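You operate a simulated robot arm through the tools that you are given. There is no shell and no other tool.

You run a simulated robot arm. Do the job below in one go: nothing can be reset, and whatever is moved stays where it is left.

JOB
Queue the three dates on belt 1 at the end plate at speed 6, then stop.
Fine: set the dial and swing the plate across before starting; other controls and tubs stay.

The check looks at the end state, three seconds after you hand in, the way a careful person would. Anything else that was tipped, shoved, dropped, spilled or broken makes it a failure.

ROBOT AND FRAMES
A 6-joint arm with a two-finger gripper, fixed in place. Base frame: the origin is on the floor under the middle of its stand, x ahead of it, y to its left, z up; the work surface is at about z = 0.9. Readings come in m, degrees, newtons and seconds.
It reaches about 1.572 m from its shoulder. Its first joint turns from -166.0 to 166.0 degrees. Payload 2.45 kg.
Tool frame: the origin (TCP) lies between the finger pads and is the grasp point; the fingertips stand 0.02 m ahead of it; z points along the fingers, y is the line along which they close. The gripper opens to 0.14 m; its body begins 0.168 m behind the TCP.
Orientation is that of the tool frame in the base frame, as a unit quaternion [x, y, z, w]. With the fingers straight down and closing along the base's y, the tool's x points along the base's -x, its y along +y and its z along -z.

CONTROLS
- The arm moves only by the tool play_rows. Its argument "commands" is a list of rows, each a list of 7 numbers: the turn, a rotation vector about the tool's x, y, z in degrees, then the shift along the tool's x, y, z in m, then the finger opening in m, from 0 to 0.14. In form: [[rx, ry, rz, x, y, z, grip], ...]. A call has 1 to 20 rows; each row shifts and turns the commanded pose from where the row before left it, along the tool's axes as they then stand. Rows are played at 5 a second. More than 0.05 m and 8.6 degrees between two rows, or a gripper value outside its range, and nothing of the call is played. A pose out of reach is approached as far as the arm can. The call stops where the force on the tool passes 40 N (or 10 N more than at its start, if that is more) or the arm is blocked; 0.2 s more then pass. The fingers move at their own pace (about 0.045 m/s each) and stop on an object; they squeeze with about 43 N. The grip force told is the motor's: it shows also when the fingers shut on nothing. Time passes only in rows, and 0.2 s behind the last, so rows that do not move let the fingers close. The reply holds the time, the measured pose of the TCP, the force on the tool along the base axes, the opening and the grip force, in the units named above and with some noise, with the torque about the TCP (base axes, N m) and any sound that the robot's microphone picked up.
- Cameras (640 x 400 px; columns grow to the right, rows downward): "scene" is fixed at [0.222, 0.6503, 1.4759]; the picture's right is [-0.91, -0.42, 0.00], its down [0.27, -0.58, -0.77] and it looks along [0.33, -0.70, 0.64] (base axes); focal length 214 px, centre (320, 200). "wrist" rides on the gripper at [0.078, 0.011, -0.209] in the tool frame; the picture's right is [-0.14, 0.99, 0.00], its down [-0.92, -0.13, -0.37] and it looks along [-0.36, -0.05, 0.93] (tool axes); focal length 280 px, centre (320, 200). There is no depth. A picture from a camera that has moved, and an enlarged one, comes with that camera's place and axes in the base frame and with its lens.
- camera(camera): a new picture of that camera. The clock stands still meanwhile.
- close_up(camera, box): a new picture of the part [left, top, right, bottom] of that camera's present view, enlarged. The clock stands still meanwhile.
- close_job(): hands the job in; it is judged then, once.

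Places have to be worked out from the pictures, the camera data and where the tool is seen. Open the gripper and draw the arm clear of the work before you hand the job in, unless the task says otherwise.

The tools are called after ">>>" as name(argument=value, ...) on one line, values as JSON. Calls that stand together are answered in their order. play_rows: Moves the arm, as the interface text tells. Its arguments: {"type":"object","properties":{"commands":{"type":"array","items":{"type":"array","items":{"type":"number"}}}},"required":["commands"]} The other tools are called the same way: camera (camera) takes a picture; close_up (camera, box) takes an enlarged picture of a part of a camera's view; close_job () hands the job in.

At the start:

```text
time_s: 0.0
position: [0.8148, -0.0743, 1.2079]
tool_rot: [0.0, 1.0, 0.001, 0.0]
ft_force: [-0.7, 0.3, -0.3]
wrist_torque: [0.01, 0.02, 0.0]
gripper_width: 0.1399
grasp_force: 0.1
```

scene: 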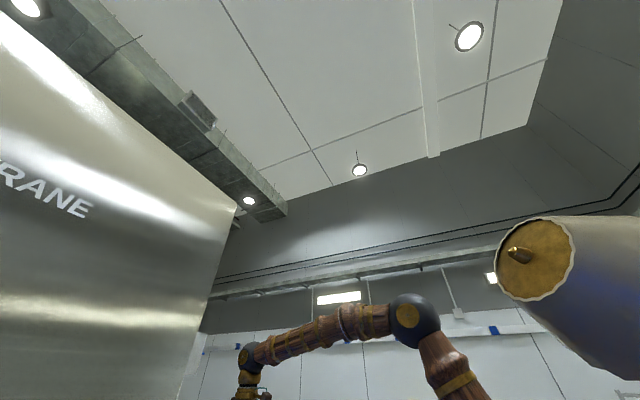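
wrist: 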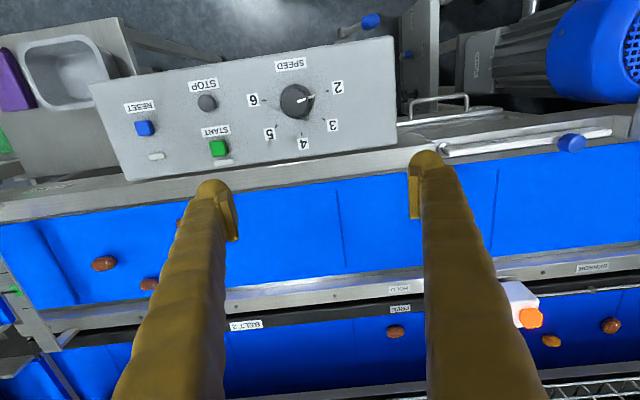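

The scene camera looks up at the ceiling, so the wrist camera is the useful one: it shows a panel with RESET, STOP, START and a SPEED dial, belts, and dates. I'll take enlarged views before moving anything.

>>> close_up(camera="wrist", box=[80, 30, 400, 190])

>>> close_up(camera="wrist", box=[380, 60, 640, 222])

>>> close_up(camera="wrist", box=[0, 200, 320, 400])

>>> close_up(camera="wrist", box=[320, 200, 640, 400])

```text
2.00 times, centred on (240, 110) of wrist
camera zoom: at [0.7354, -0.0639, 1.4166], right [0.14, 0.99, 0.0], down [0.92, -0.13, 0.37], along [0.36, -0.05, -0.93], focal length 561 px, centre (480, 380)
```

zoom: 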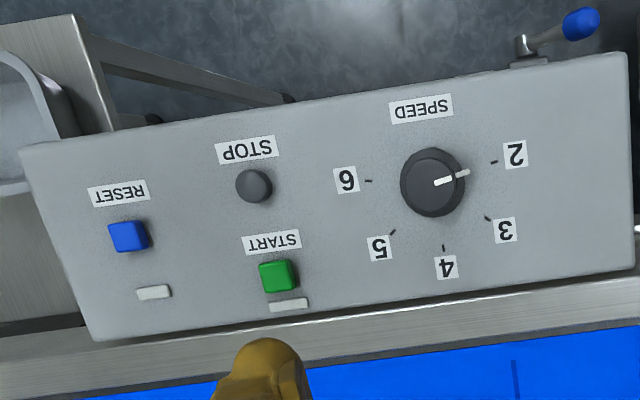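

```text
2.46 times, centred on (510, 141) of wrist
camera zoom: at [0.7354, -0.0639, 1.4166], right [0.14, 0.99, 0.0], down [0.92, -0.13, 0.37], along [0.36, -0.05, -0.93], focal length 690 px, centre (-148, 345)
```

zoom: 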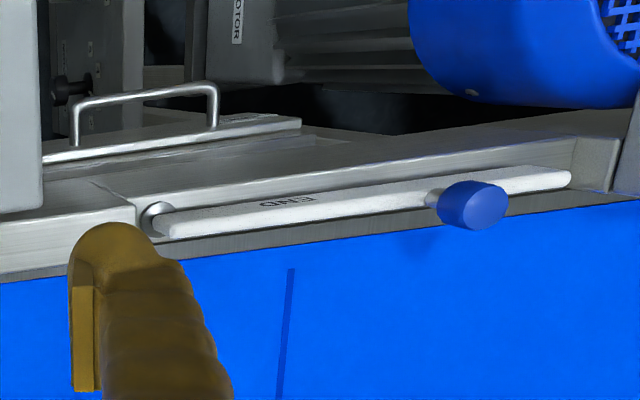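

```text
2.00 times, centred on (160, 300) of wrist
camera zoom: at [0.7354, -0.0639, 1.4166], right [0.14, 0.99, 0.0], down [0.92, -0.13, 0.37], along [0.36, -0.05, -0.93], focal length 561 px, centre (640, 0)
```

zoom: 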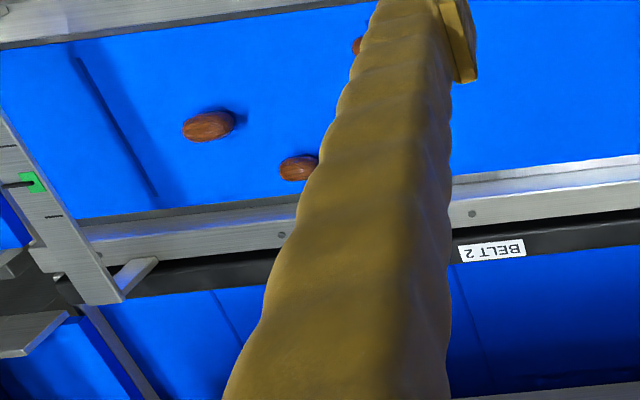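

```text
2.00 times, centred on (480, 300) of wrist
camera zoom: at [0.7354, -0.0639, 1.4166], right [0.14, 0.99, 0.0], down [0.92, -0.13, 0.37], along [0.36, -0.05, -0.93], focal length 561 px, centre (0, 0)
```

zoom: 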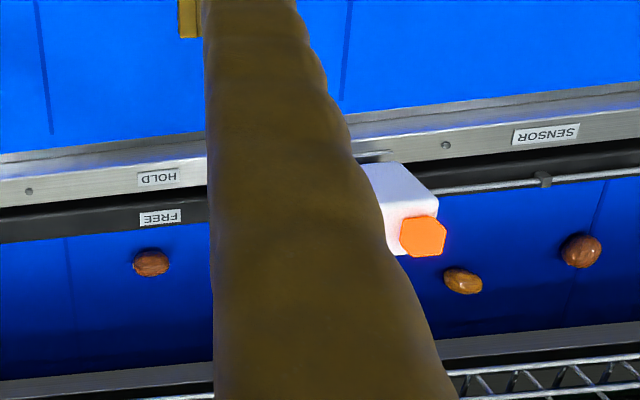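

The belt 1 rail with the END plate (blue knob) is on the +y side, and the fingers hide part of it. I'll raise the arm and draw it back a bit for a wider view.

>>> play_rows(commands=[[0, 0, 0, 0.0, 0, -0.05, 0.14], [0, 0, 0, 0.02, 0, -0.045, 0.14], [0, 0, 0, 0.02, 0, -0.045, 0.14], [0, 0, 0, 0.02, 0, -0.045, 0.14], [0, 0, 0, 0.02, 0, -0.045, 0.14]])

>>> camera(camera="wrist")

>>> camera(camera="scene")

```text
time_s: 1.2
position: [0.732, -0.0734, 1.4379]
tool_rot: [-0.001, 1.0, -0.001, 0.0]
ft_force: [-0.6, -0.2, -0.4]
wrist_torque: [-0.03, 0.07, 0.02]
gripper_width: 0.1402
grasp_force: 0.1
```

```text
taken
camera wrist: at [0.6549, -0.0629, 1.6466], right [0.14, 0.99, 0.0], down [0.92, -0.13, 0.37], along [0.36, -0.05, -0.93], focal length 280 px, centre (320, 200)
```

wrist: 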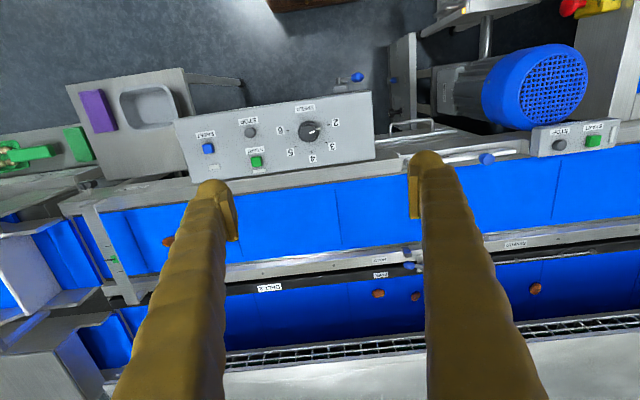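

```text
taken
```

scene: 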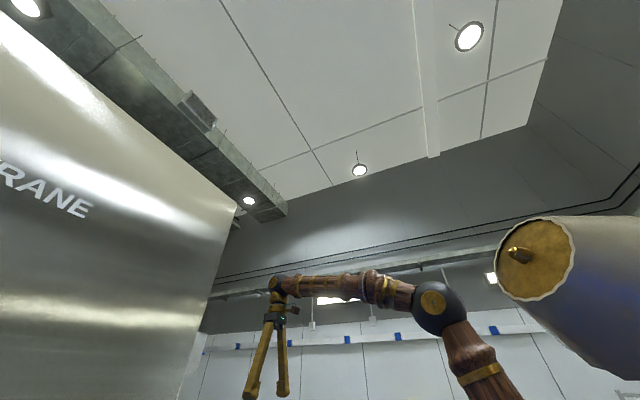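

Now more is in view, including a second small panel with buttons at right and a stop/guide at the left. I'll enlarge each region to read the labels.

>>> close_up(camera="wrist", box=[440, 60, 640, 185])

>>> close_up(camera="wrist", box=[0, 60, 240, 210])

>>> close_up(camera="wrist", box=[60, 170, 300, 320])

>>> close_up(camera="wrist", box=[340, 200, 580, 350])

>>> close_up(camera="wrist", box=[180, 80, 400, 217])

```text
3.20 times, centred on (540, 122) of wrist
camera zoom: at [0.6549, -0.0629, 1.6466], right [0.14, 0.99, 0.0], down [0.92, -0.13, 0.37], along [0.36, -0.05, -0.93], focal length 897 px, centre (-384, 448)
```

zoom: 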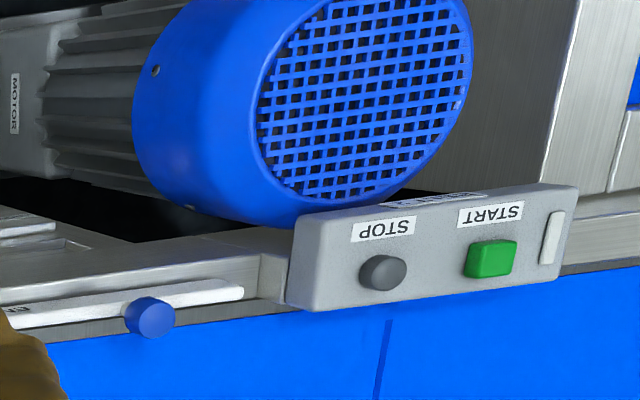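

```text
2.67 times, centred on (120, 135) of wrist
camera zoom: at [0.6549, -0.0629, 1.6466], right [0.14, 0.99, 0.0], down [0.92, -0.13, 0.37], along [0.36, -0.05, -0.93], focal length 748 px, centre (853, 373)
```

zoom: 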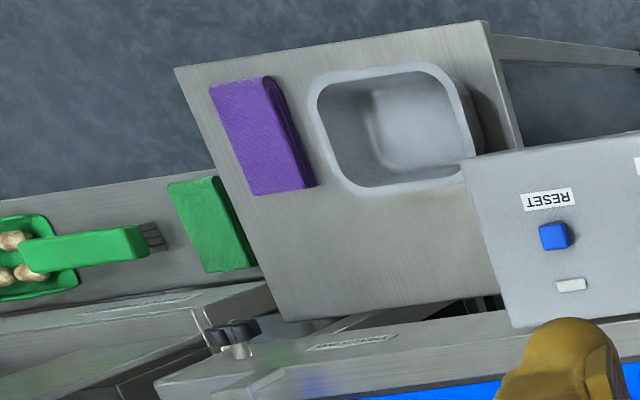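

```text
2.67 times, centred on (180, 245) of wrist
camera zoom: at [0.6549, -0.0629, 1.6466], right [0.14, 0.99, 0.0], down [0.92, -0.13, 0.37], along [0.36, -0.05, -0.93], focal length 748 px, centre (693, 80)
```

zoom: 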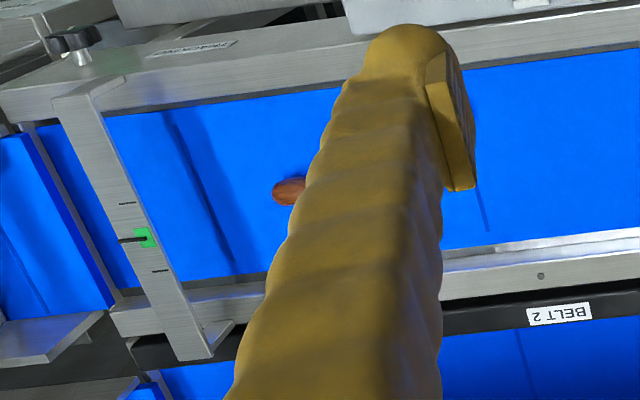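

```text
2.67 times, centred on (460, 275) of wrist
camera zoom: at [0.6549, -0.0629, 1.6466], right [0.14, 0.99, 0.0], down [0.92, -0.13, 0.37], along [0.36, -0.05, -0.93], focal length 748 px, centre (-53, 0)
```

zoom: 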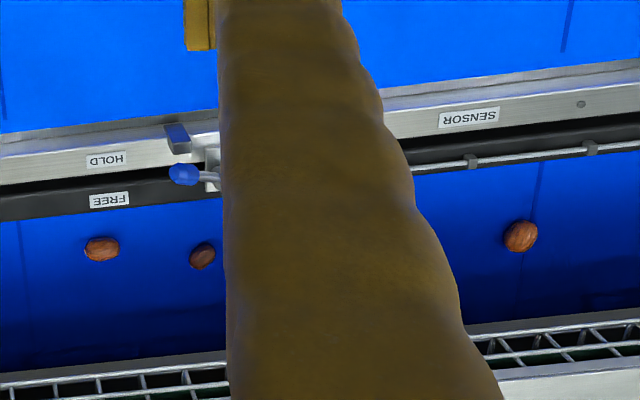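

```text
2.91 times, centred on (290, 148) of wrist
camera zoom: at [0.6549, -0.0629, 1.6466], right [0.14, 0.99, 0.0], down [0.92, -0.13, 0.37], along [0.36, -0.05, -0.93], focal length 816 px, centre (407, 350)
```

zoom: 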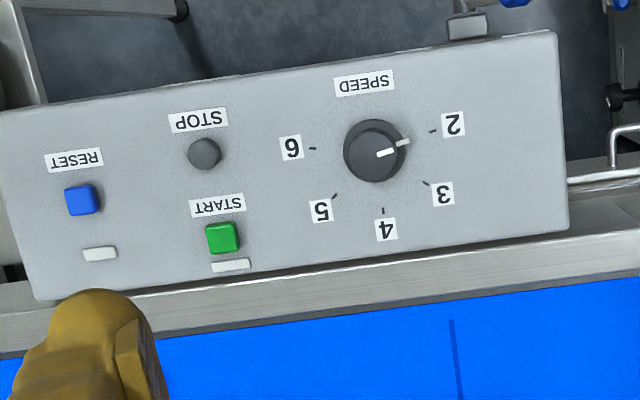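

The second panel at +y has a small label on its edge, and the fingers still hide some of the belts. I'll shift toward +y to look at that end.

>>> play_rows(commands=[[0, 0, 0, 0, 0.05, 0, 0.14], [0, 0, 0, 0, 0.05, 0, 0.14], [0, 0, 0, 0, 0.05, 0, 0.14], [0, 0, 0, 0, 0.05, 0, 0.14], [0, 0, 0, 0, 0.05, 0, 0.14], [0, 0, 0, 0, 0.05, 0, 0.14], [0, 0, 0, 0, 0.05, 0, 0.14]])

>>> camera(camera="wrist")

>>> close_up(camera="wrist", box=[240, 80, 420, 193])

>>> close_up(camera="wrist", box=[380, 60, 640, 222])

>>> close_up(camera="wrist", box=[0, 200, 320, 400])

```text
time_s: 2.8
position: [0.7336, 0.2747, 1.4368]
tool_rot: [0.0, 1.0, 0.0, 0.001]
ft_force: [0.1, 1.1, -0.3]
wrist_torque: [-0.04, -0.08, 0.02]
gripper_width: 0.14
grasp_force: 0.1
```

```text
taken
camera wrist: at [0.655, 0.2863, 1.6463], right [0.14, 0.99, 0.0], down [0.92, -0.13, 0.37], along [0.37, -0.05, -0.93], focal length 280 px, centre (320, 200)
```

wrist: 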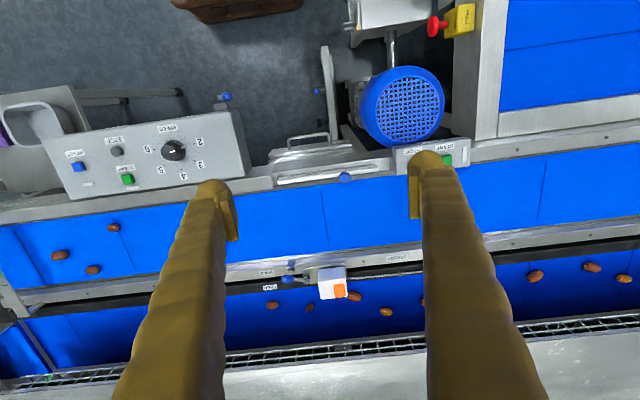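

```text
3.54 times, centred on (330, 136) of wrist
camera zoom: at [0.655, 0.2863, 1.6463], right [0.14, 0.99, 0.0], down [0.92, -0.13, 0.37], along [0.37, -0.05, -0.93], focal length 992 px, centre (285, 425)
```

zoom: 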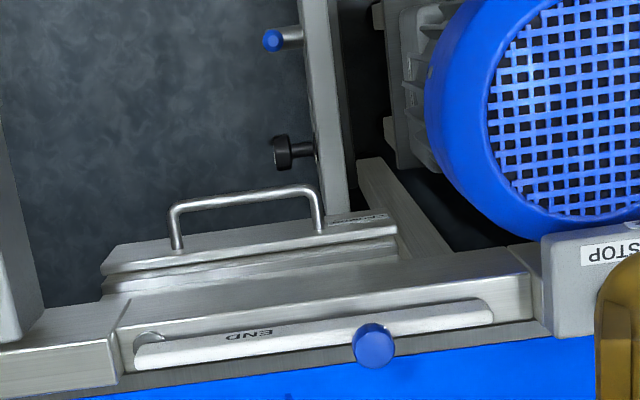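

```text
2.46 times, centred on (510, 141) of wrist
camera zoom: at [0.655, 0.2863, 1.6463], right [0.14, 0.99, 0.0], down [0.92, -0.13, 0.37], along [0.37, -0.05, -0.93], focal length 690 px, centre (-148, 345)
```

zoom: 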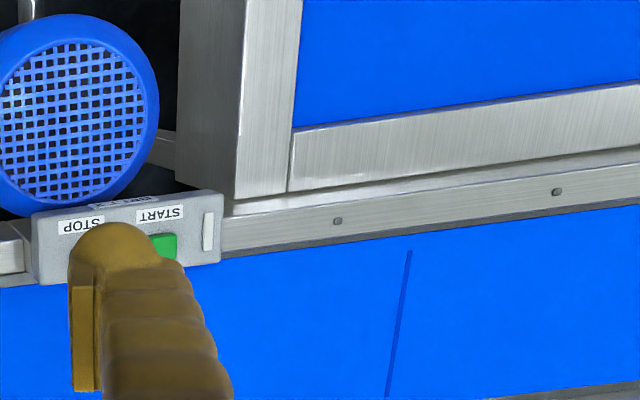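

```text
2.00 times, centred on (160, 300) of wrist
camera zoom: at [0.655, 0.2863, 1.6463], right [0.14, 0.99, 0.0], down [0.92, -0.13, 0.37], along [0.37, -0.05, -0.93], focal length 561 px, centre (640, 0)
```

zoom: 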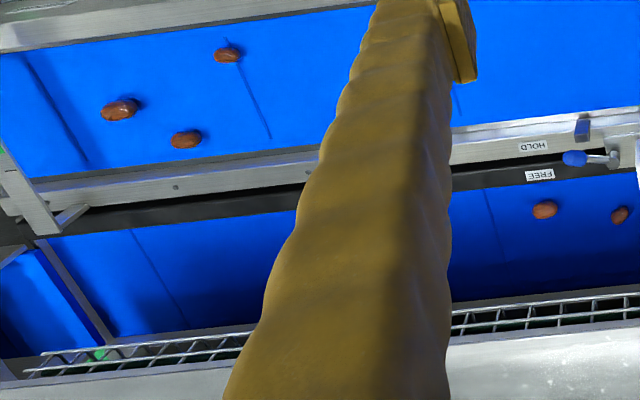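

The three belt 1 dates are at the −y end, and the small panel at +y seems labelled for belt 2. I'll zoom in on that label and on the HOLD/FREE lever and sensor to understand them.

>>> close_up(camera="wrist", box=[390, 120, 480, 176])

>>> close_up(camera="wrist", box=[240, 240, 420, 353])

>>> close_up(camera="wrist", box=[40, 100, 250, 231])

>>> close_up(camera="wrist", box=[255, 150, 415, 250])

```text
7.11 times, centred on (435, 148) of wrist
camera zoom: at [0.655, 0.2863, 1.6463], right [0.14, 0.99, 0.0], down [0.92, -0.13, 0.37], along [0.37, -0.05, -0.93], focal length 1994 px, centre (-498, 570)
```

zoom: 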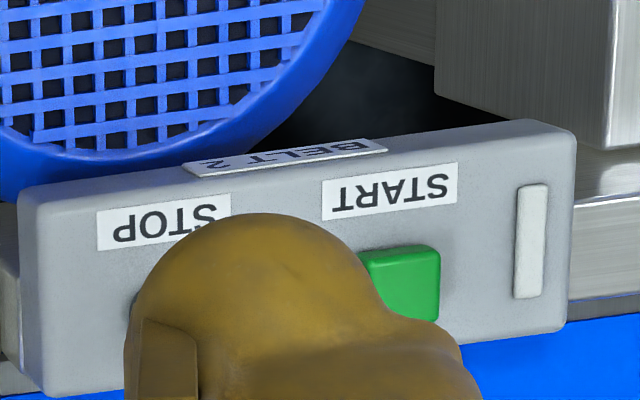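

```text
3.54 times, centred on (330, 296) of wrist
camera zoom: at [0.655, 0.2863, 1.6463], right [0.14, 0.99, 0.0], down [0.92, -0.13, 0.37], along [0.37, -0.05, -0.93], focal length 992 px, centre (285, -142)
```

zoom: 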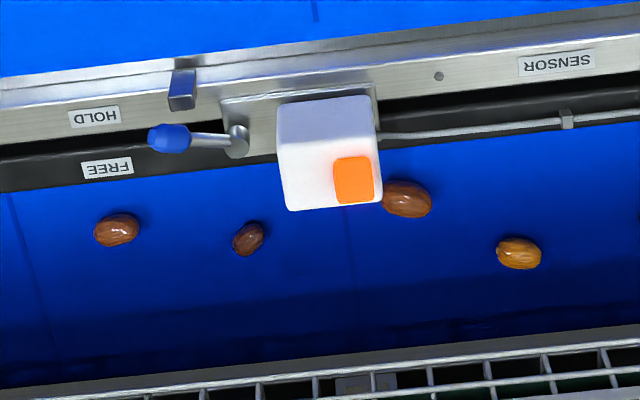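

```text
3.05 times, centred on (145, 166) of wrist
camera zoom: at [0.655, 0.2863, 1.6463], right [0.14, 0.99, 0.0], down [0.92, -0.13, 0.37], along [0.37, -0.05, -0.93], focal length 854 px, centre (853, 305)
```

zoom: 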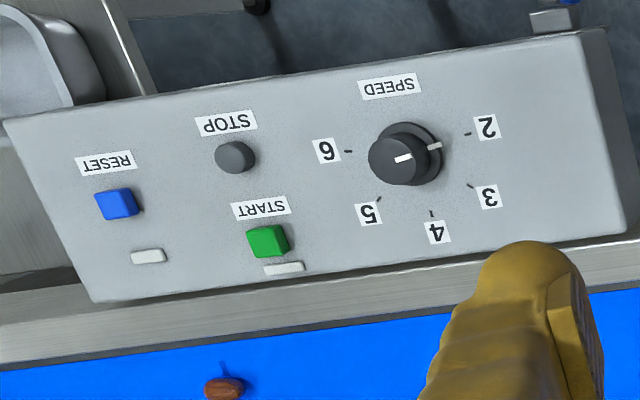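

```text
4.00 times, centred on (335, 200) of wrist
camera zoom: at [0.655, 0.2863, 1.6463], right [0.14, 0.99, 0.0], down [0.92, -0.13, 0.37], along [0.37, -0.05, -0.93], focal length 1122 px, centre (260, 200)
```

zoom: 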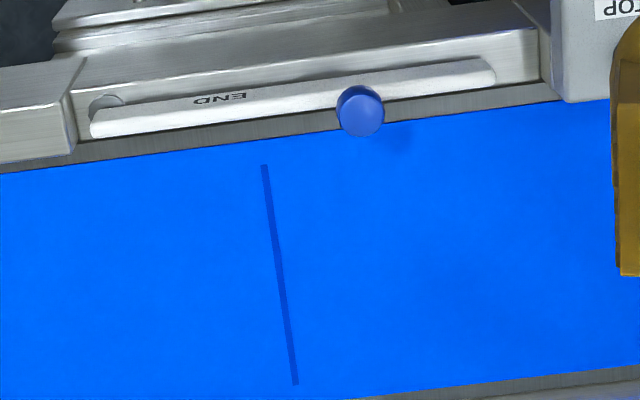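

The small panel is for belt 2, so the main panel should be belt 1's, but I want to confirm that with a label. I put the dial centre at about (0.750, −0.105), pointing at 2, with 6 lying about 200° clockwise from above. I'll look at the −y end next.

>>> play_rows(commands=[[0, 0, 0, 0, -0.05, 0, 0.14], [0, 0, 0, 0, -0.05, 0, 0.14], [0, 0, 0, 0, -0.05, 0, 0.14], [0, 0, 0, 0, -0.05, 0, 0.14], [0, 0, 0, 0, -0.05, 0, 0.14], [0, 0, 0, 0, -0.05, 0, 0.14], [0, 0, 0, 0, -0.05, 0, 0.14], [0, 0, 0, 0, -0.05, 0, 0.14], [0, 0, 0, 0, -0.05, 0, 0.14], [0, 0, 0, 0, -0.05, 0, 0.14], [0, 0, 0, 0, -0.05, 0, 0.14], [0, 0, 0, 0, -0.05, 0, 0.14]])

>>> camera(camera="wrist")

>>> close_up(camera="wrist", box=[240, 60, 420, 173])

>>> close_up(camera="wrist", box=[220, 180, 420, 305])

>>> close_up(camera="wrist", box=[0, 150, 220, 288])

```text
time_s: 5.4
position: [0.7346, -0.3249, 1.4364]
tool_rot: [0.001, 1.0, 0.001, 0.0]
ft_force: [-0.6, 0.0, -0.3]
wrist_torque: [-0.01, -0.07, 0.02]
gripper_width: 0.14
grasp_force: 0.1
```

```text
taken
camera wrist: at [0.6573, -0.3144, 1.6463], right [0.14, 0.99, 0.0], down [0.92, -0.13, 0.37], along [0.37, -0.05, -0.93], focal length 280 px, centre (320, 200)
```

wrist: 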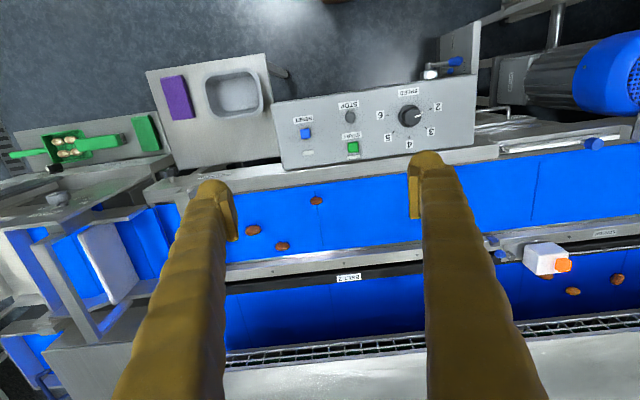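

```text
3.54 times, centred on (330, 116) of wrist
camera zoom: at [0.6573, -0.3144, 1.6463], right [0.14, 0.99, 0.0], down [0.92, -0.13, 0.37], along [0.37, -0.05, -0.93], focal length 992 px, centre (285, 496)
```

zoom: 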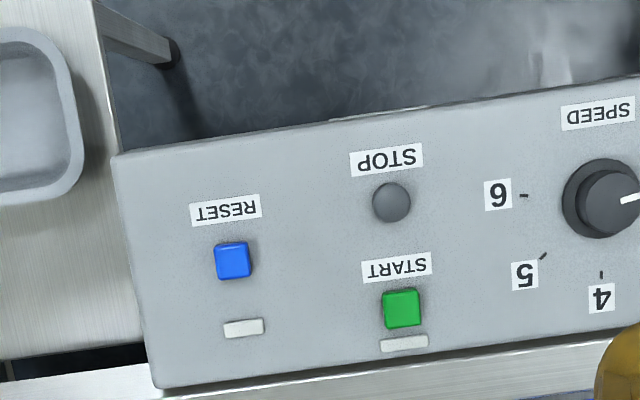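

```text
3.20 times, centred on (320, 242) of wrist
camera zoom: at [0.6573, -0.3144, 1.6463], right [0.14, 0.99, 0.0], down [0.92, -0.13, 0.37], along [0.37, -0.05, -0.93], focal length 897 px, centre (320, 64)
```

zoom: 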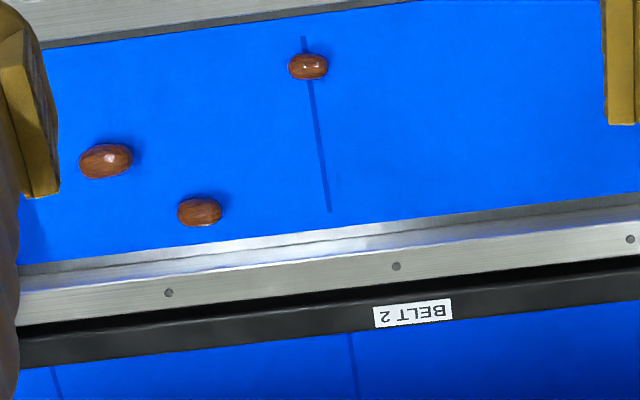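

```text
2.90 times, centred on (110, 219) of wrist
camera zoom: at [0.6573, -0.3144, 1.6463], right [0.14, 0.99, 0.0], down [0.92, -0.13, 0.37], along [0.37, -0.05, -0.93], focal length 813 px, centre (929, 145)
```

zoom: 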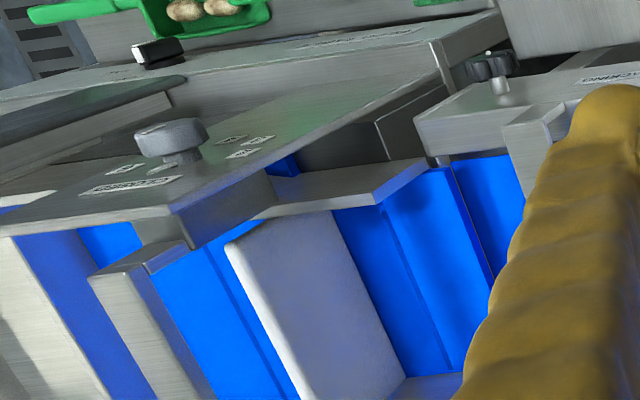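

A label sits on the back edge of the main panel, only just visible from here. I'll move back in −x to read it and to confirm the panel belongs to belt 1.

>>> play_rows(commands=[[0, 0, 0, 0.045, 0.02, 0, 0.14], [0, 0, 0, 0.045, 0.02, 0, 0.14], [0, 0, 0, 0.045, 0.02, 0, 0.14], [0, 0, 0, 0.045, 0.02, 0, 0.14], [0, 0, 0, 0.045, 0.02, 0, 0.14], [0, 0, 0, 0.045, 0.02, 0, 0.14]])

>>> camera(camera="wrist")

>>> close_up(camera="wrist", box=[200, 90, 440, 240])

```text
time_s: 6.8
position: [0.4648, -0.2041, 1.4378]
tool_rot: [0.0, 1.0, -0.001, -0.001]
ft_force: [1.4, -1.0, 0.5]
wrist_torque: [0.0, 0.08, -0.04]
gripper_width: 0.14
grasp_force: 0.0
```

```text
taken
camera wrist: at [0.386, -0.1938, 1.6467], right [0.14, 0.99, 0.0], down [0.92, -0.13, 0.37], along [0.36, -0.05, -0.93], focal length 280 px, centre (320, 200)
```

wrist: 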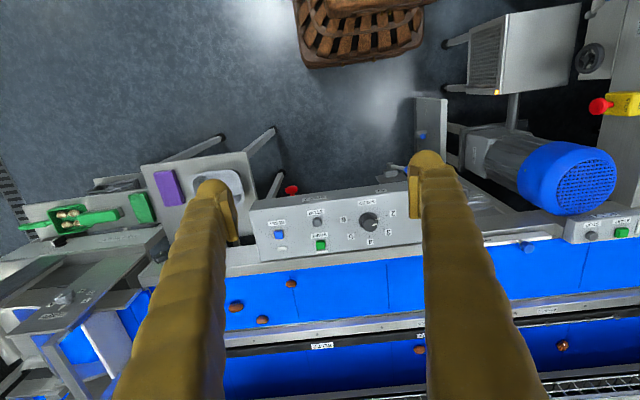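

```text
2.67 times, centred on (320, 165) of wrist
camera zoom: at [0.386, -0.1938, 1.6467], right [0.14, 0.99, 0.0], down [0.92, -0.13, 0.37], along [0.36, -0.05, -0.93], focal length 748 px, centre (320, 293)
```

zoom: 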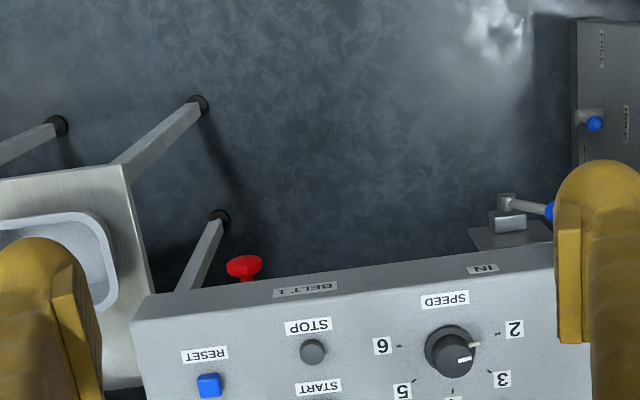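

The panel's back edge reads "BELT 1", so this is the right panel; it also carries a red emergency stop and an IN lever, both to be left alone. I'll go above the dial at about (0.75, −0.105) and come down to z≈1.12 for a closer look.

>>> play_rows(commands=[[0, 0, 0, -0.041, 0.0142, 0, 0.14], [0, 0, 0, -0.041, 0.0142, 0, 0.14], [0, 0, 0, -0.041, 0.0142, 0, 0.14], [0, 0, 0, -0.041, 0.0142, 0, 0.14], [0, 0, 0, -0.041, 0.0142, 0, 0.14], [0, 0, 0, -0.041, 0.0142, 0, 0.14], [0, 0, 0, -0.039, 0.0142, 0, 0.14], [0, 0, 0, 0, 0, 0.048, 0.14], [0, 0, 0, 0, 0, 0.048, 0.14], [0, 0, 0, 0, 0, 0.048, 0.14], [0, 0, 0, 0, 0, 0.048, 0.14], [0, 0, 0, 0, 0, 0.048, 0.14], [0, 0, 0, 0, 0, 0.048, 0.14], [0, 0, 0, 0, 0, 0.03, 0.14]])

>>> camera(camera="wrist")

>>> close_up(camera="wrist", box=[220, 60, 420, 185])

```text
time_s: 9.8
position: [0.7484, -0.1042, 1.1189]
tool_rot: [0.0, 1.0, -0.001, -0.001]
ft_force: [0.2, -0.1, 0.4]
wrist_torque: [0.0, -0.02, 0.02]
gripper_width: 0.14
grasp_force: 0.1
```

```text
taken
camera wrist: at [0.6704, -0.0942, 1.3285], right [0.14, 0.99, 0.0], down [0.92, -0.13, 0.37], along [0.37, -0.05, -0.93], focal length 280 px, centre (320, 200)
```

wrist: 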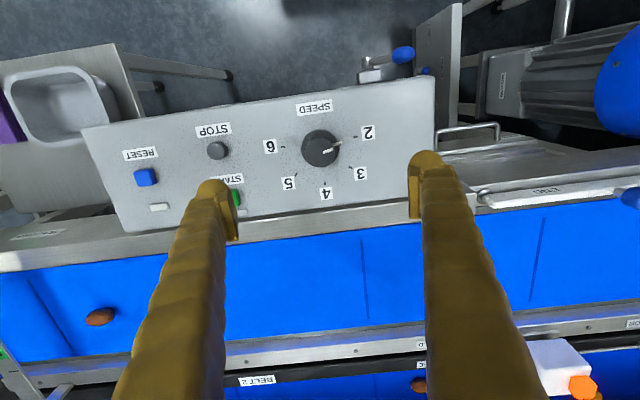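

```text
3.20 times, centred on (320, 122) of wrist
camera zoom: at [0.6704, -0.0942, 1.3285], right [0.14, 0.99, 0.0], down [0.92, -0.13, 0.37], along [0.37, -0.05, -0.93], focal length 897 px, centre (320, 448)
```

zoom: 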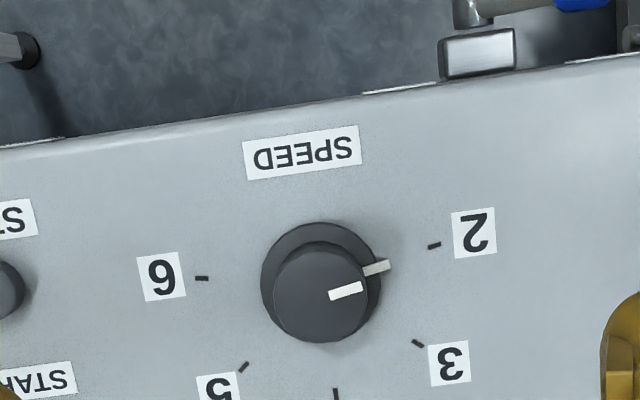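

From this view the knob top is centred near (0.749, −0.105, 0.955), about 38 mm across on a 53 mm flange, with the pointer at 2. I'll turn the tool −50° about its z (leaving room for the turn), then descend toward the knob with the fingers at 0.09 m.

>>> play_rows(commands=[[0, 0, -8.4, 0, 0, 0, 0.12], [0, 0, -8.4, 0, 0, 0, 0.1], [0, 0, -8.4, 0, 0, 0, 0.09], [0, 0, -8.4, 0, 0, 0, 0.09], [0, 0, -8.4, 0, 0, 0, 0.09], [0, 0, -8.4, 0, 0, 0, 0.09], [0, 0, 0, 0, 0, 0.035, 0.09], [0, 0, 0, 0, 0, 0.035, 0.09], [0, 0, 0, 0, 0, 0.03, 0.09]])

>>> camera(camera="wrist")

```text
time_s: 11.8
position: [0.749, -0.1067, 1.0192]
tool_rot: [-0.426, 0.905, 0.0, 0.001]
ft_force: [0.4, 0.7, -0.2]
wrist_torque: [-0.01, 0.02, -0.01]
gripper_width: 0.0901
grasp_force: 0.1
```

```text
taken
camera wrist: at [0.6906, -0.1589, 1.2283], right [-0.68, 0.74, 0.0], down [0.69, 0.63, 0.37], along [0.27, 0.25, -0.93], focal length 280 px, centre (320, 200)
```

wrist: 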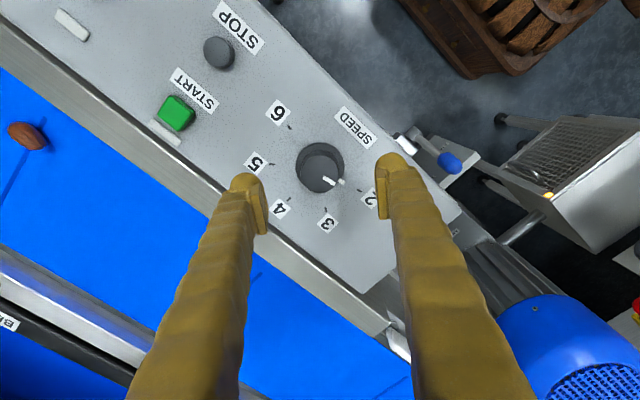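

The knob sits on the tool axis as expected and both fingers clear it. I'll descend about 0.056 m so the fingertips reach z≈0.943, then close on the knob.

>>> play_rows(commands=[[0, 0, 0, 0, 0, 0.03, 0.09], [0, 0, 0, 0, 0, 0.018, 0.09], [0, 0, 0, 0, 0, 0.008, 0.09], [0, 0, 0, 0, 0, 0, 0.07], [0, 0, 0, 0, 0, 0, 0.05], [0, 0, 0, 0, 0, 0, 0.03], [0, 0, 0, 0, 0, 0, 0.03], [0, 0, 0, 0, 0, 0, 0.03]])

>>> camera(camera="wrist")

```text
time_s: 13.6
position: [0.7499, -0.1054, 0.9639]
tool_rot: [-0.426, 0.905, 0.0, -0.001]
ft_force: [-4.3, 3.1, 0.9]
wrist_torque: [0.05, 0.03, -0.1]
gripper_width: 0.0385
grasp_force: 40.4
```

```text
taken
camera wrist: at [0.6909, -0.1592, 1.1726], right [-0.68, 0.74, 0.0], down [0.69, 0.63, 0.37], along [0.27, 0.25, -0.93], focal length 280 px, centre (320, 200)
```

wrist: 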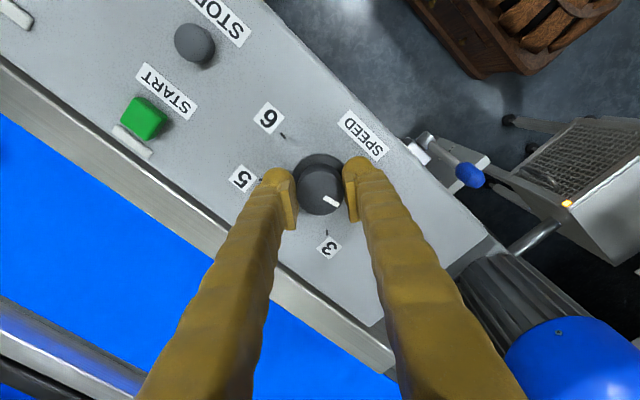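

The fingers hold the knob at 0.0385 m with 40 N of grip. I'll turn it clockwise by 50° first and check that the knob follows.

>>> play_rows(commands=[[0, 0, 8.4, 0, 0, 0, 0.03], [0, 0, 8.4, 0, 0, 0, 0.03], [0, 0, 8.4, 0, 0, 0, 0.03], [0, 0, 8.4, 0, 0, 0, 0.03], [0, 0, 8.4, 0, 0, 0, 0.03], [0, 0, 8.4, 0, 0, 0, 0.03]])

>>> camera(camera="wrist")

```text
time_s: 15.0
position: [0.7487, -0.1043, 0.9636]
tool_rot: [0.001, 1.0, 0.0, 0.0]
ft_force: [1.9, 11.5, 0.4]
wrist_torque: [0.14, -0.19, 0.0]
gripper_width: 0.0386
grasp_force: 45.0
```

```text
taken
camera wrist: at [0.6705, -0.0942, 1.1726], right [0.14, 0.99, 0.0], down [0.92, -0.13, 0.37], along [0.36, -0.05, -0.93], focal length 280 px, centre (320, 200)
```

wrist: 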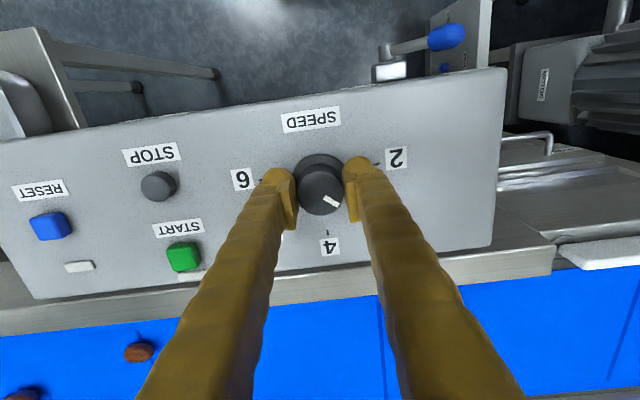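

The knob follows the fingers and now points at 3; the side force is small (about 11 N). I'll carry on another 50° to 4.

>>> play_rows(commands=[[0, 0, 8.4, 0, 0, 0, 0.03], [0, 0, 8.4, 0, 0, 0, 0.03], [0, 0, 8.4, 0, 0, 0, 0.03], [0, 0, 8.4, 0, 0, 0, 0.03], [0, 0, 8.4, 0, 0, 0, 0.03], [0, 0, 8.4, 0, 0, 0, 0.03]])

>>> camera(camera="wrist")

```text
time_s: 16.5
position: [0.7486, -0.1055, 0.9625]
tool_rot: [0.426, 0.905, 0.001, 0.001]
ft_force: [3.3, 3.5, -4.0]
wrist_torque: [-0.04, -0.08, -0.02]
gripper_width: 0.0381
grasp_force: 45.5
stopped in row 6: the force on the tool passed its limit at 41 N (the readings are from after the stop); the commanded pose is now the measured one
```

```text
taken
camera wrist: at [0.7073, -0.0373, 1.1726], right [0.85, 0.53, 0.0], down [0.49, -0.79, 0.37], along [0.19, -0.31, -0.93], focal length 280 px, centre (320, 200)
```

wrist: 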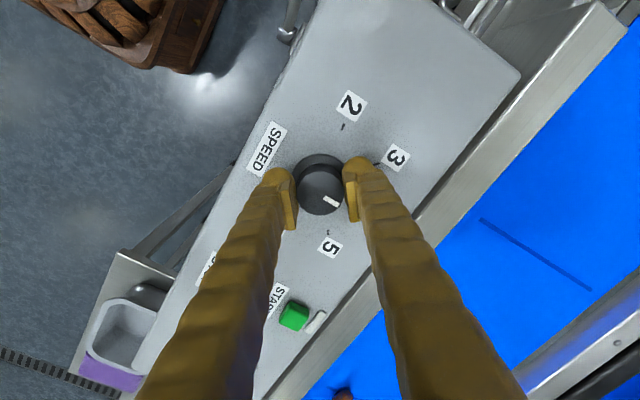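

The tool reached +50° and the pointer is near 4; the stop came from a brief 41 N force at the last row. I'll open, rise 4 cm, rotate back by 100°, then lower again for the second half.

>>> play_rows(commands=[[0, 0, 0, 0, 0, 0, 0.06], [0, 0, 0, 0, 0, 0, 0.09], [0, 0, 0, 0, 0, 0, 0.09], [0, 0, 0, 0, 0, -0.02, 0.09], [0, 0, 0, 0, 0, -0.02, 0.09], [0, 0, -8.4, 0, 0, 0, 0.09], [0, 0, -8.4, 0, 0, 0, 0.09], [0, 0, -8.4, 0, 0, 0, 0.09], [0, 0, -8.4, 0, 0, 0, 0.09], [0, 0, -8.4, 0, 0, 0, 0.09], [0, 0, -8.4, 0, 0, 0, 0.09], [0, 0, -8.4, 0, 0, 0, 0.09], [0, 0, -8.4, 0, 0, 0, 0.09], [0, 0, -8.4, 0, 0, 0, 0.09], [0, 0, -8.4, 0, 0, 0, 0.09], [0, 0, -8.4, 0, 0, 0, 0.09], [0, 0, -8.4, 0, 0, 0, 0.09], [0, 0, 0, 0, 0, 0, 0.09]])

>>> camera(camera="wrist")

```text
time_s: 20.3
position: [0.7496, -0.1047, 1.0028]
tool_rot: [-0.427, 0.904, 0.0, -0.001]
ft_force: [0.1, 0.8, 0.0]
wrist_torque: [0.01, -0.01, 0.01]
gripper_width: 0.0899
grasp_force: 0.2
```

```text
taken
camera wrist: at [0.6908, -0.1584, 1.2128], right [-0.68, 0.74, 0.0], down [0.68, 0.63, 0.37], along [0.27, 0.25, -0.93], focal length 280 px, centre (320, 200)
```

wrist: 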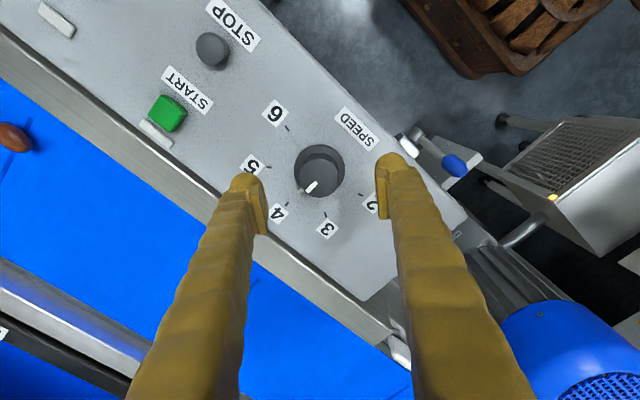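

The dial now points at about 4. I'll zoom in to check the exact angle.

>>> close_up(camera="wrist", box=[240, 90, 400, 250])

```text
2.50 times, centred on (320, 170) of wrist
camera zoom: at [0.6908, -0.1584, 1.2128], right [-0.68, 0.74, 0.0], down [0.68, 0.63, 0.37], along [0.27, 0.25, -0.93], focal length 701 px, centre (320, 275)
```

zoom: 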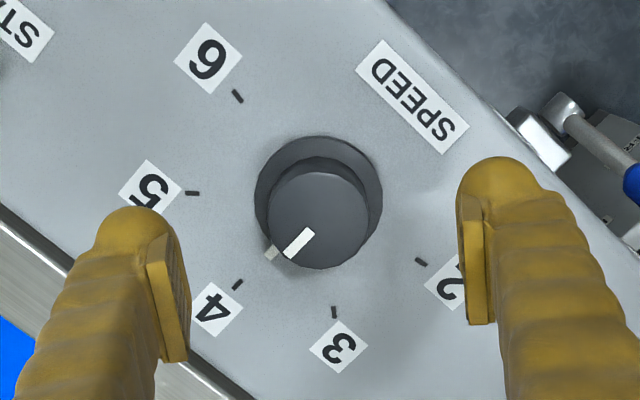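

The pointer lines up with 4. I'll lower, regrip the knob, and turn the first 50° of the second half.

>>> play_rows(commands=[[0, 0, 0, 0, 0, 0.02, 0.09], [0, 0, 0, 0, 0, 0.02, 0.09], [0, 0, 0, 0, 0, 0, 0.06], [0, 0, 0, 0, 0, 0, 0.03], [0, 0, 0, 0, 0, 0, 0.03], [0, 0, 0, 0, 0, 0, 0.03], [0, 0, 0, 0, 0, 0, 0.03], [0, 0, 8.35, 0, 0, 0, 0.03], [0, 0, 8.35, 0, 0, 0, 0.03], [0, 0, 8.35, 0, 0, 0, 0.03], [0, 0, 8.35, 0, 0, 0, 0.03], [0, 0, 8.35, 0, 0, 0, 0.03], [0, 0, 8.35, 0, 0, 0, 0.03]])

>>> camera(camera="wrist")

```text
time_s: 23.1
position: [0.7496, -0.105, 0.9636]
tool_rot: [-0.002, 1.0, 0.0, 0.001]
ft_force: [14.5, -19.0, 28.3]
wrist_torque: [-0.49, -0.23, 0.04]
gripper_width: 0.0386
grasp_force: 44.6
```

```text
taken
camera wrist: at [0.6707, -0.0944, 1.1732], right [0.13, 0.99, 0.0], down [0.92, -0.13, 0.37], along [0.37, -0.05, -0.93], focal length 280 px, centre (320, 200)
```

wrist: 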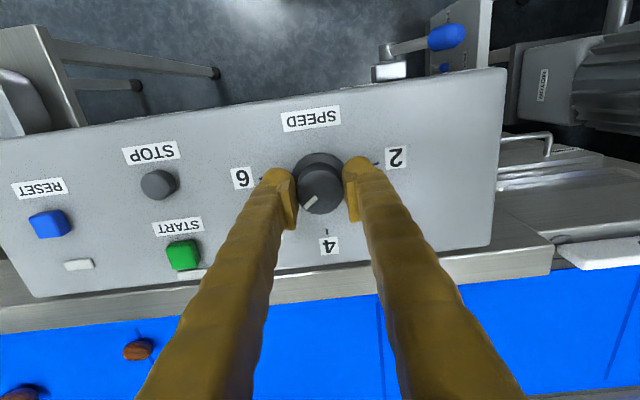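

The pointer is now at 5, but the force has built up to about 37 N. I'll release and regrip here to relieve it before the last 50°.

>>> play_rows(commands=[[0, 0, 0, 0, 0, 0, 0.06], [0, 0, 0, 0, 0, 0, 0.06], [0, 0, 0, 0, 0, 0, 0.06], [0, 0, 0, 0, 0, 0, 0.06]])

>>> close_up(camera="wrist", box=[220, 100, 420, 260])

```text
time_s: 24.1
position: [0.7494, -0.1044, 0.9627]
tool_rot: [-0.003, 1.0, 0.0, 0.0]
ft_force: [0.2, 0.4, -0.2]
wrist_torque: [-0.01, 0.0, -0.01]
gripper_width: 0.06
grasp_force: 0.1
```

```text
2.50 times, centred on (320, 180) of wrist
camera zoom: at [0.6707, -0.0942, 1.1727], right [0.13, 0.99, 0.0], down [0.92, -0.12, 0.37], along [0.37, -0.05, -0.93], focal length 701 px, centre (320, 250)
```

zoom: 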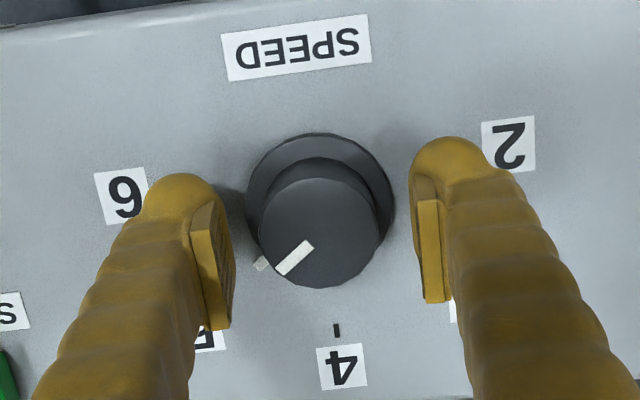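

The force has cleared and the pointer stands at 5. I'll close again and turn the last 50°.

>>> play_rows(commands=[[0, 0, 0, 0, 0, 0, 0.045], [0, 0, 0, 0, 0, 0, 0.03], [0, 0, 0, 0, 0, 0, 0.03], [0, 0, 8.3, 0, 0, 0, 0.03], [0, 0, 8.3, 0, 0, 0, 0.03], [0, 0, 8.3, 0, 0, 0, 0.03], [0, 0, 8.3, 0, 0, 0, 0.03], [0, 0, 8.3, 0, 0, 0, 0.03], [0, 0, 8.3, 0, 0, 0, 0.03]])

>>> camera(camera="wrist")

```text
time_s: 26.1
position: [0.749, -0.1035, 0.9633]
tool_rot: [0.419, 0.908, -0.001, 0.0]
ft_force: [1.2, -2.1, 15.7]
wrist_torque: [-0.05, -0.03, 0.79]
gripper_width: 0.0384
grasp_force: 44.9
```

```text
taken
camera wrist: at [0.7063, -0.0376, 1.1725], right [0.84, 0.54, 0.0], down [0.5, -0.78, 0.37], along [0.2, -0.31, -0.93], focal length 280 px, centre (320, 200)
```

wrist: 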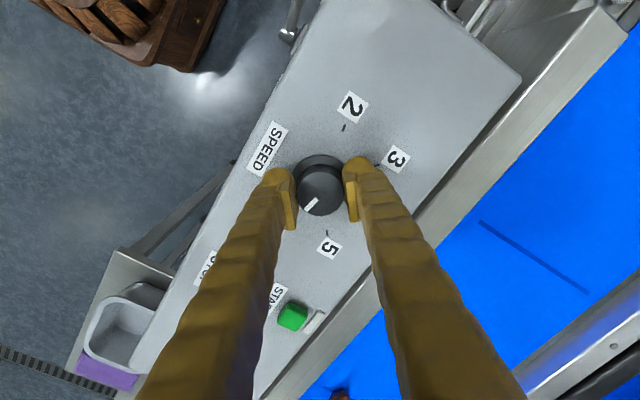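

A twisting torque of 0.8 N m shows now, which may be a stop or detent near 6. I'll open, rise, turn back square and look.

>>> play_rows(commands=[[0, 0, 0, 0, 0, 0, 0.06], [0, 0, 0, 0, 0, 0, 0.09], [0, 0, 0, 0, 0, 0, 0.09], [0, 0, 0, 0, 0, -0.03, 0.09], [0, 0, 0, 0, 0, -0.03, 0.09], [0, 0, -8.3, 0, 0, 0, 0.09], [0, 0, -8.3, 0, 0, 0, 0.09], [0, 0, -8.3, 0, 0, 0, 0.09], [0, 0, -8.3, 0, 0, 0, 0.09], [0, 0, -8.3, 0, 0, 0, 0.09], [0, 0, -8.3, 0, 0, 0, 0.12], [0, 0, 0, 0, 0, -0.03, 0.14], [0, 0, 0, 0, 0, -0.03, 0.14]])

>>> close_up(camera="wrist", box=[220, 60, 420, 220])

>>> camera(camera="wrist")

```text
time_s: 28.9
position: [0.7512, -0.1041, 1.0826]
tool_rot: [-0.002, 1.0, 0.001, 0.0]
ft_force: [0.5, 0.2, 0.2]
wrist_torque: [0.04, 0.03, -0.01]
gripper_width: 0.1401
grasp_force: 0.0
```

```text
2.50 times, centred on (320, 140) of wrist
camera zoom: at [0.6715, -0.0941, 1.2922], right [0.13, 0.99, 0.0], down [0.92, -0.12, 0.37], along [0.37, -0.05, -0.93], focal length 701 px, centre (320, 350)
```

zoom: 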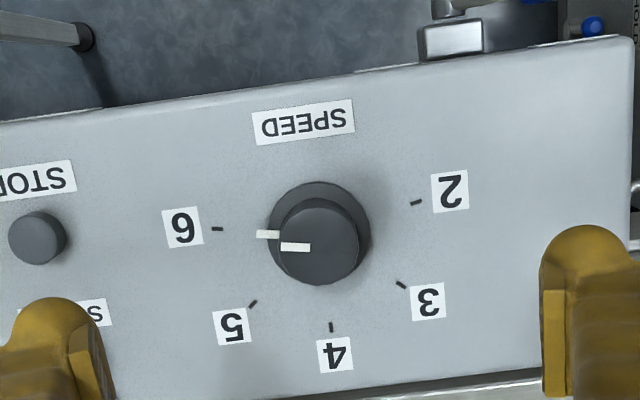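

```text
taken
camera wrist: at [0.6715, -0.0941, 1.2922], right [0.13, 0.99, 0.0], down [0.92, -0.12, 0.37], along [0.37, -0.05, -0.93], focal length 280 px, centre (320, 200)
```

wrist: 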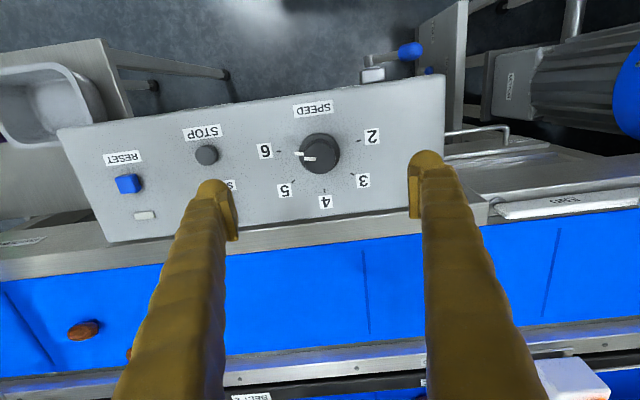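

The pointer lies exactly on the 6 tick, so the dial is set. Next is the END plate: I'll rise and move over toward its blue knob near (0.87, 0.32) for a close look.

>>> play_rows(commands=[[0, 0, 0, 0, 0, -0.045, 0.14], [0, 0, 0, 0, 0, -0.045, 0.14], [0, 0, 0, 0, 0, -0.045, 0.14], [0, 0, 0, -0.012, 0.045, 0, 0.14], [0, 0, 0, -0.012, 0.045, 0, 0.14], [0, 0, 0, -0.012, 0.045, 0, 0.14], [0, 0, 0, -0.012, 0.045, 0, 0.14], [0, 0, 0, -0.012, 0.045, 0, 0.14], [0, 0, 0, -0.012, 0.045, 0, 0.14], [0, 0, 0, -0.012, 0.045, 0, 0.14], [0, 0, 0, -0.012, 0.045, 0, 0.14], [0, 0, 0, -0.012, 0.045, 0, 0.14], [0, 0, 0, 0, 0, 0, 0.14]])

>>> camera(camera="wrist")

>>> close_up(camera="wrist", box=[200, 90, 440, 240])

>>> close_up(camera="wrist", box=[100, 240, 340, 390])

```text
time_s: 31.7
position: [0.8541, 0.3007, 1.2176]
tool_rot: [-0.002, 1.0, 0.0, 0.0]
ft_force: [0.4, 0.1, 0.8]
wrist_torque: [-0.03, -0.01, 0.01]
gripper_width: 0.1397
grasp_force: 0.0
```

```text
taken
camera wrist: at [0.7758, 0.3109, 1.4282], right [0.13, 0.99, 0.0], down [0.92, -0.12, 0.37], along [0.37, -0.05, -0.93], focal length 280 px, centre (320, 200)
```

wrist: 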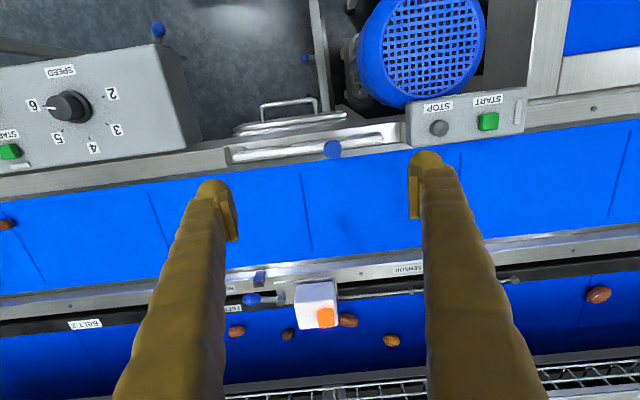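

```text
2.67 times, centred on (320, 165) of wrist
camera zoom: at [0.7758, 0.3109, 1.4282], right [0.13, 0.99, 0.0], down [0.92, -0.12, 0.37], along [0.37, -0.05, -0.93], focal length 748 px, centre (320, 293)
```

zoom: 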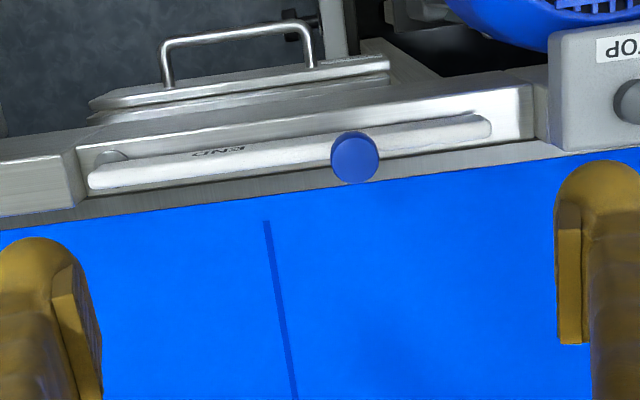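

```text
2.67 times, centred on (220, 315) of wrist
camera zoom: at [0.7758, 0.3109, 1.4282], right [0.13, 0.99, 0.0], down [0.92, -0.12, 0.37], along [0.37, -0.05, -0.93], focal length 748 px, centre (587, -107)
```

zoom: 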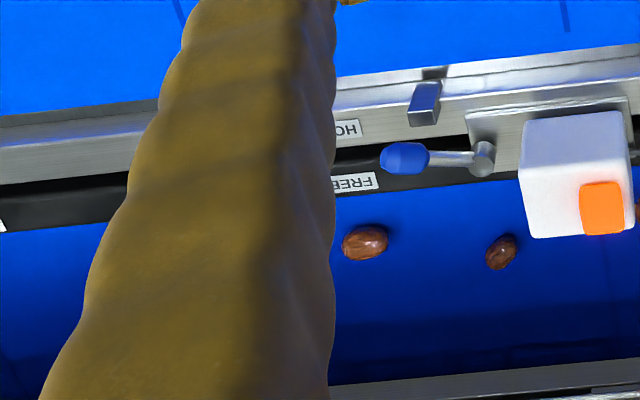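

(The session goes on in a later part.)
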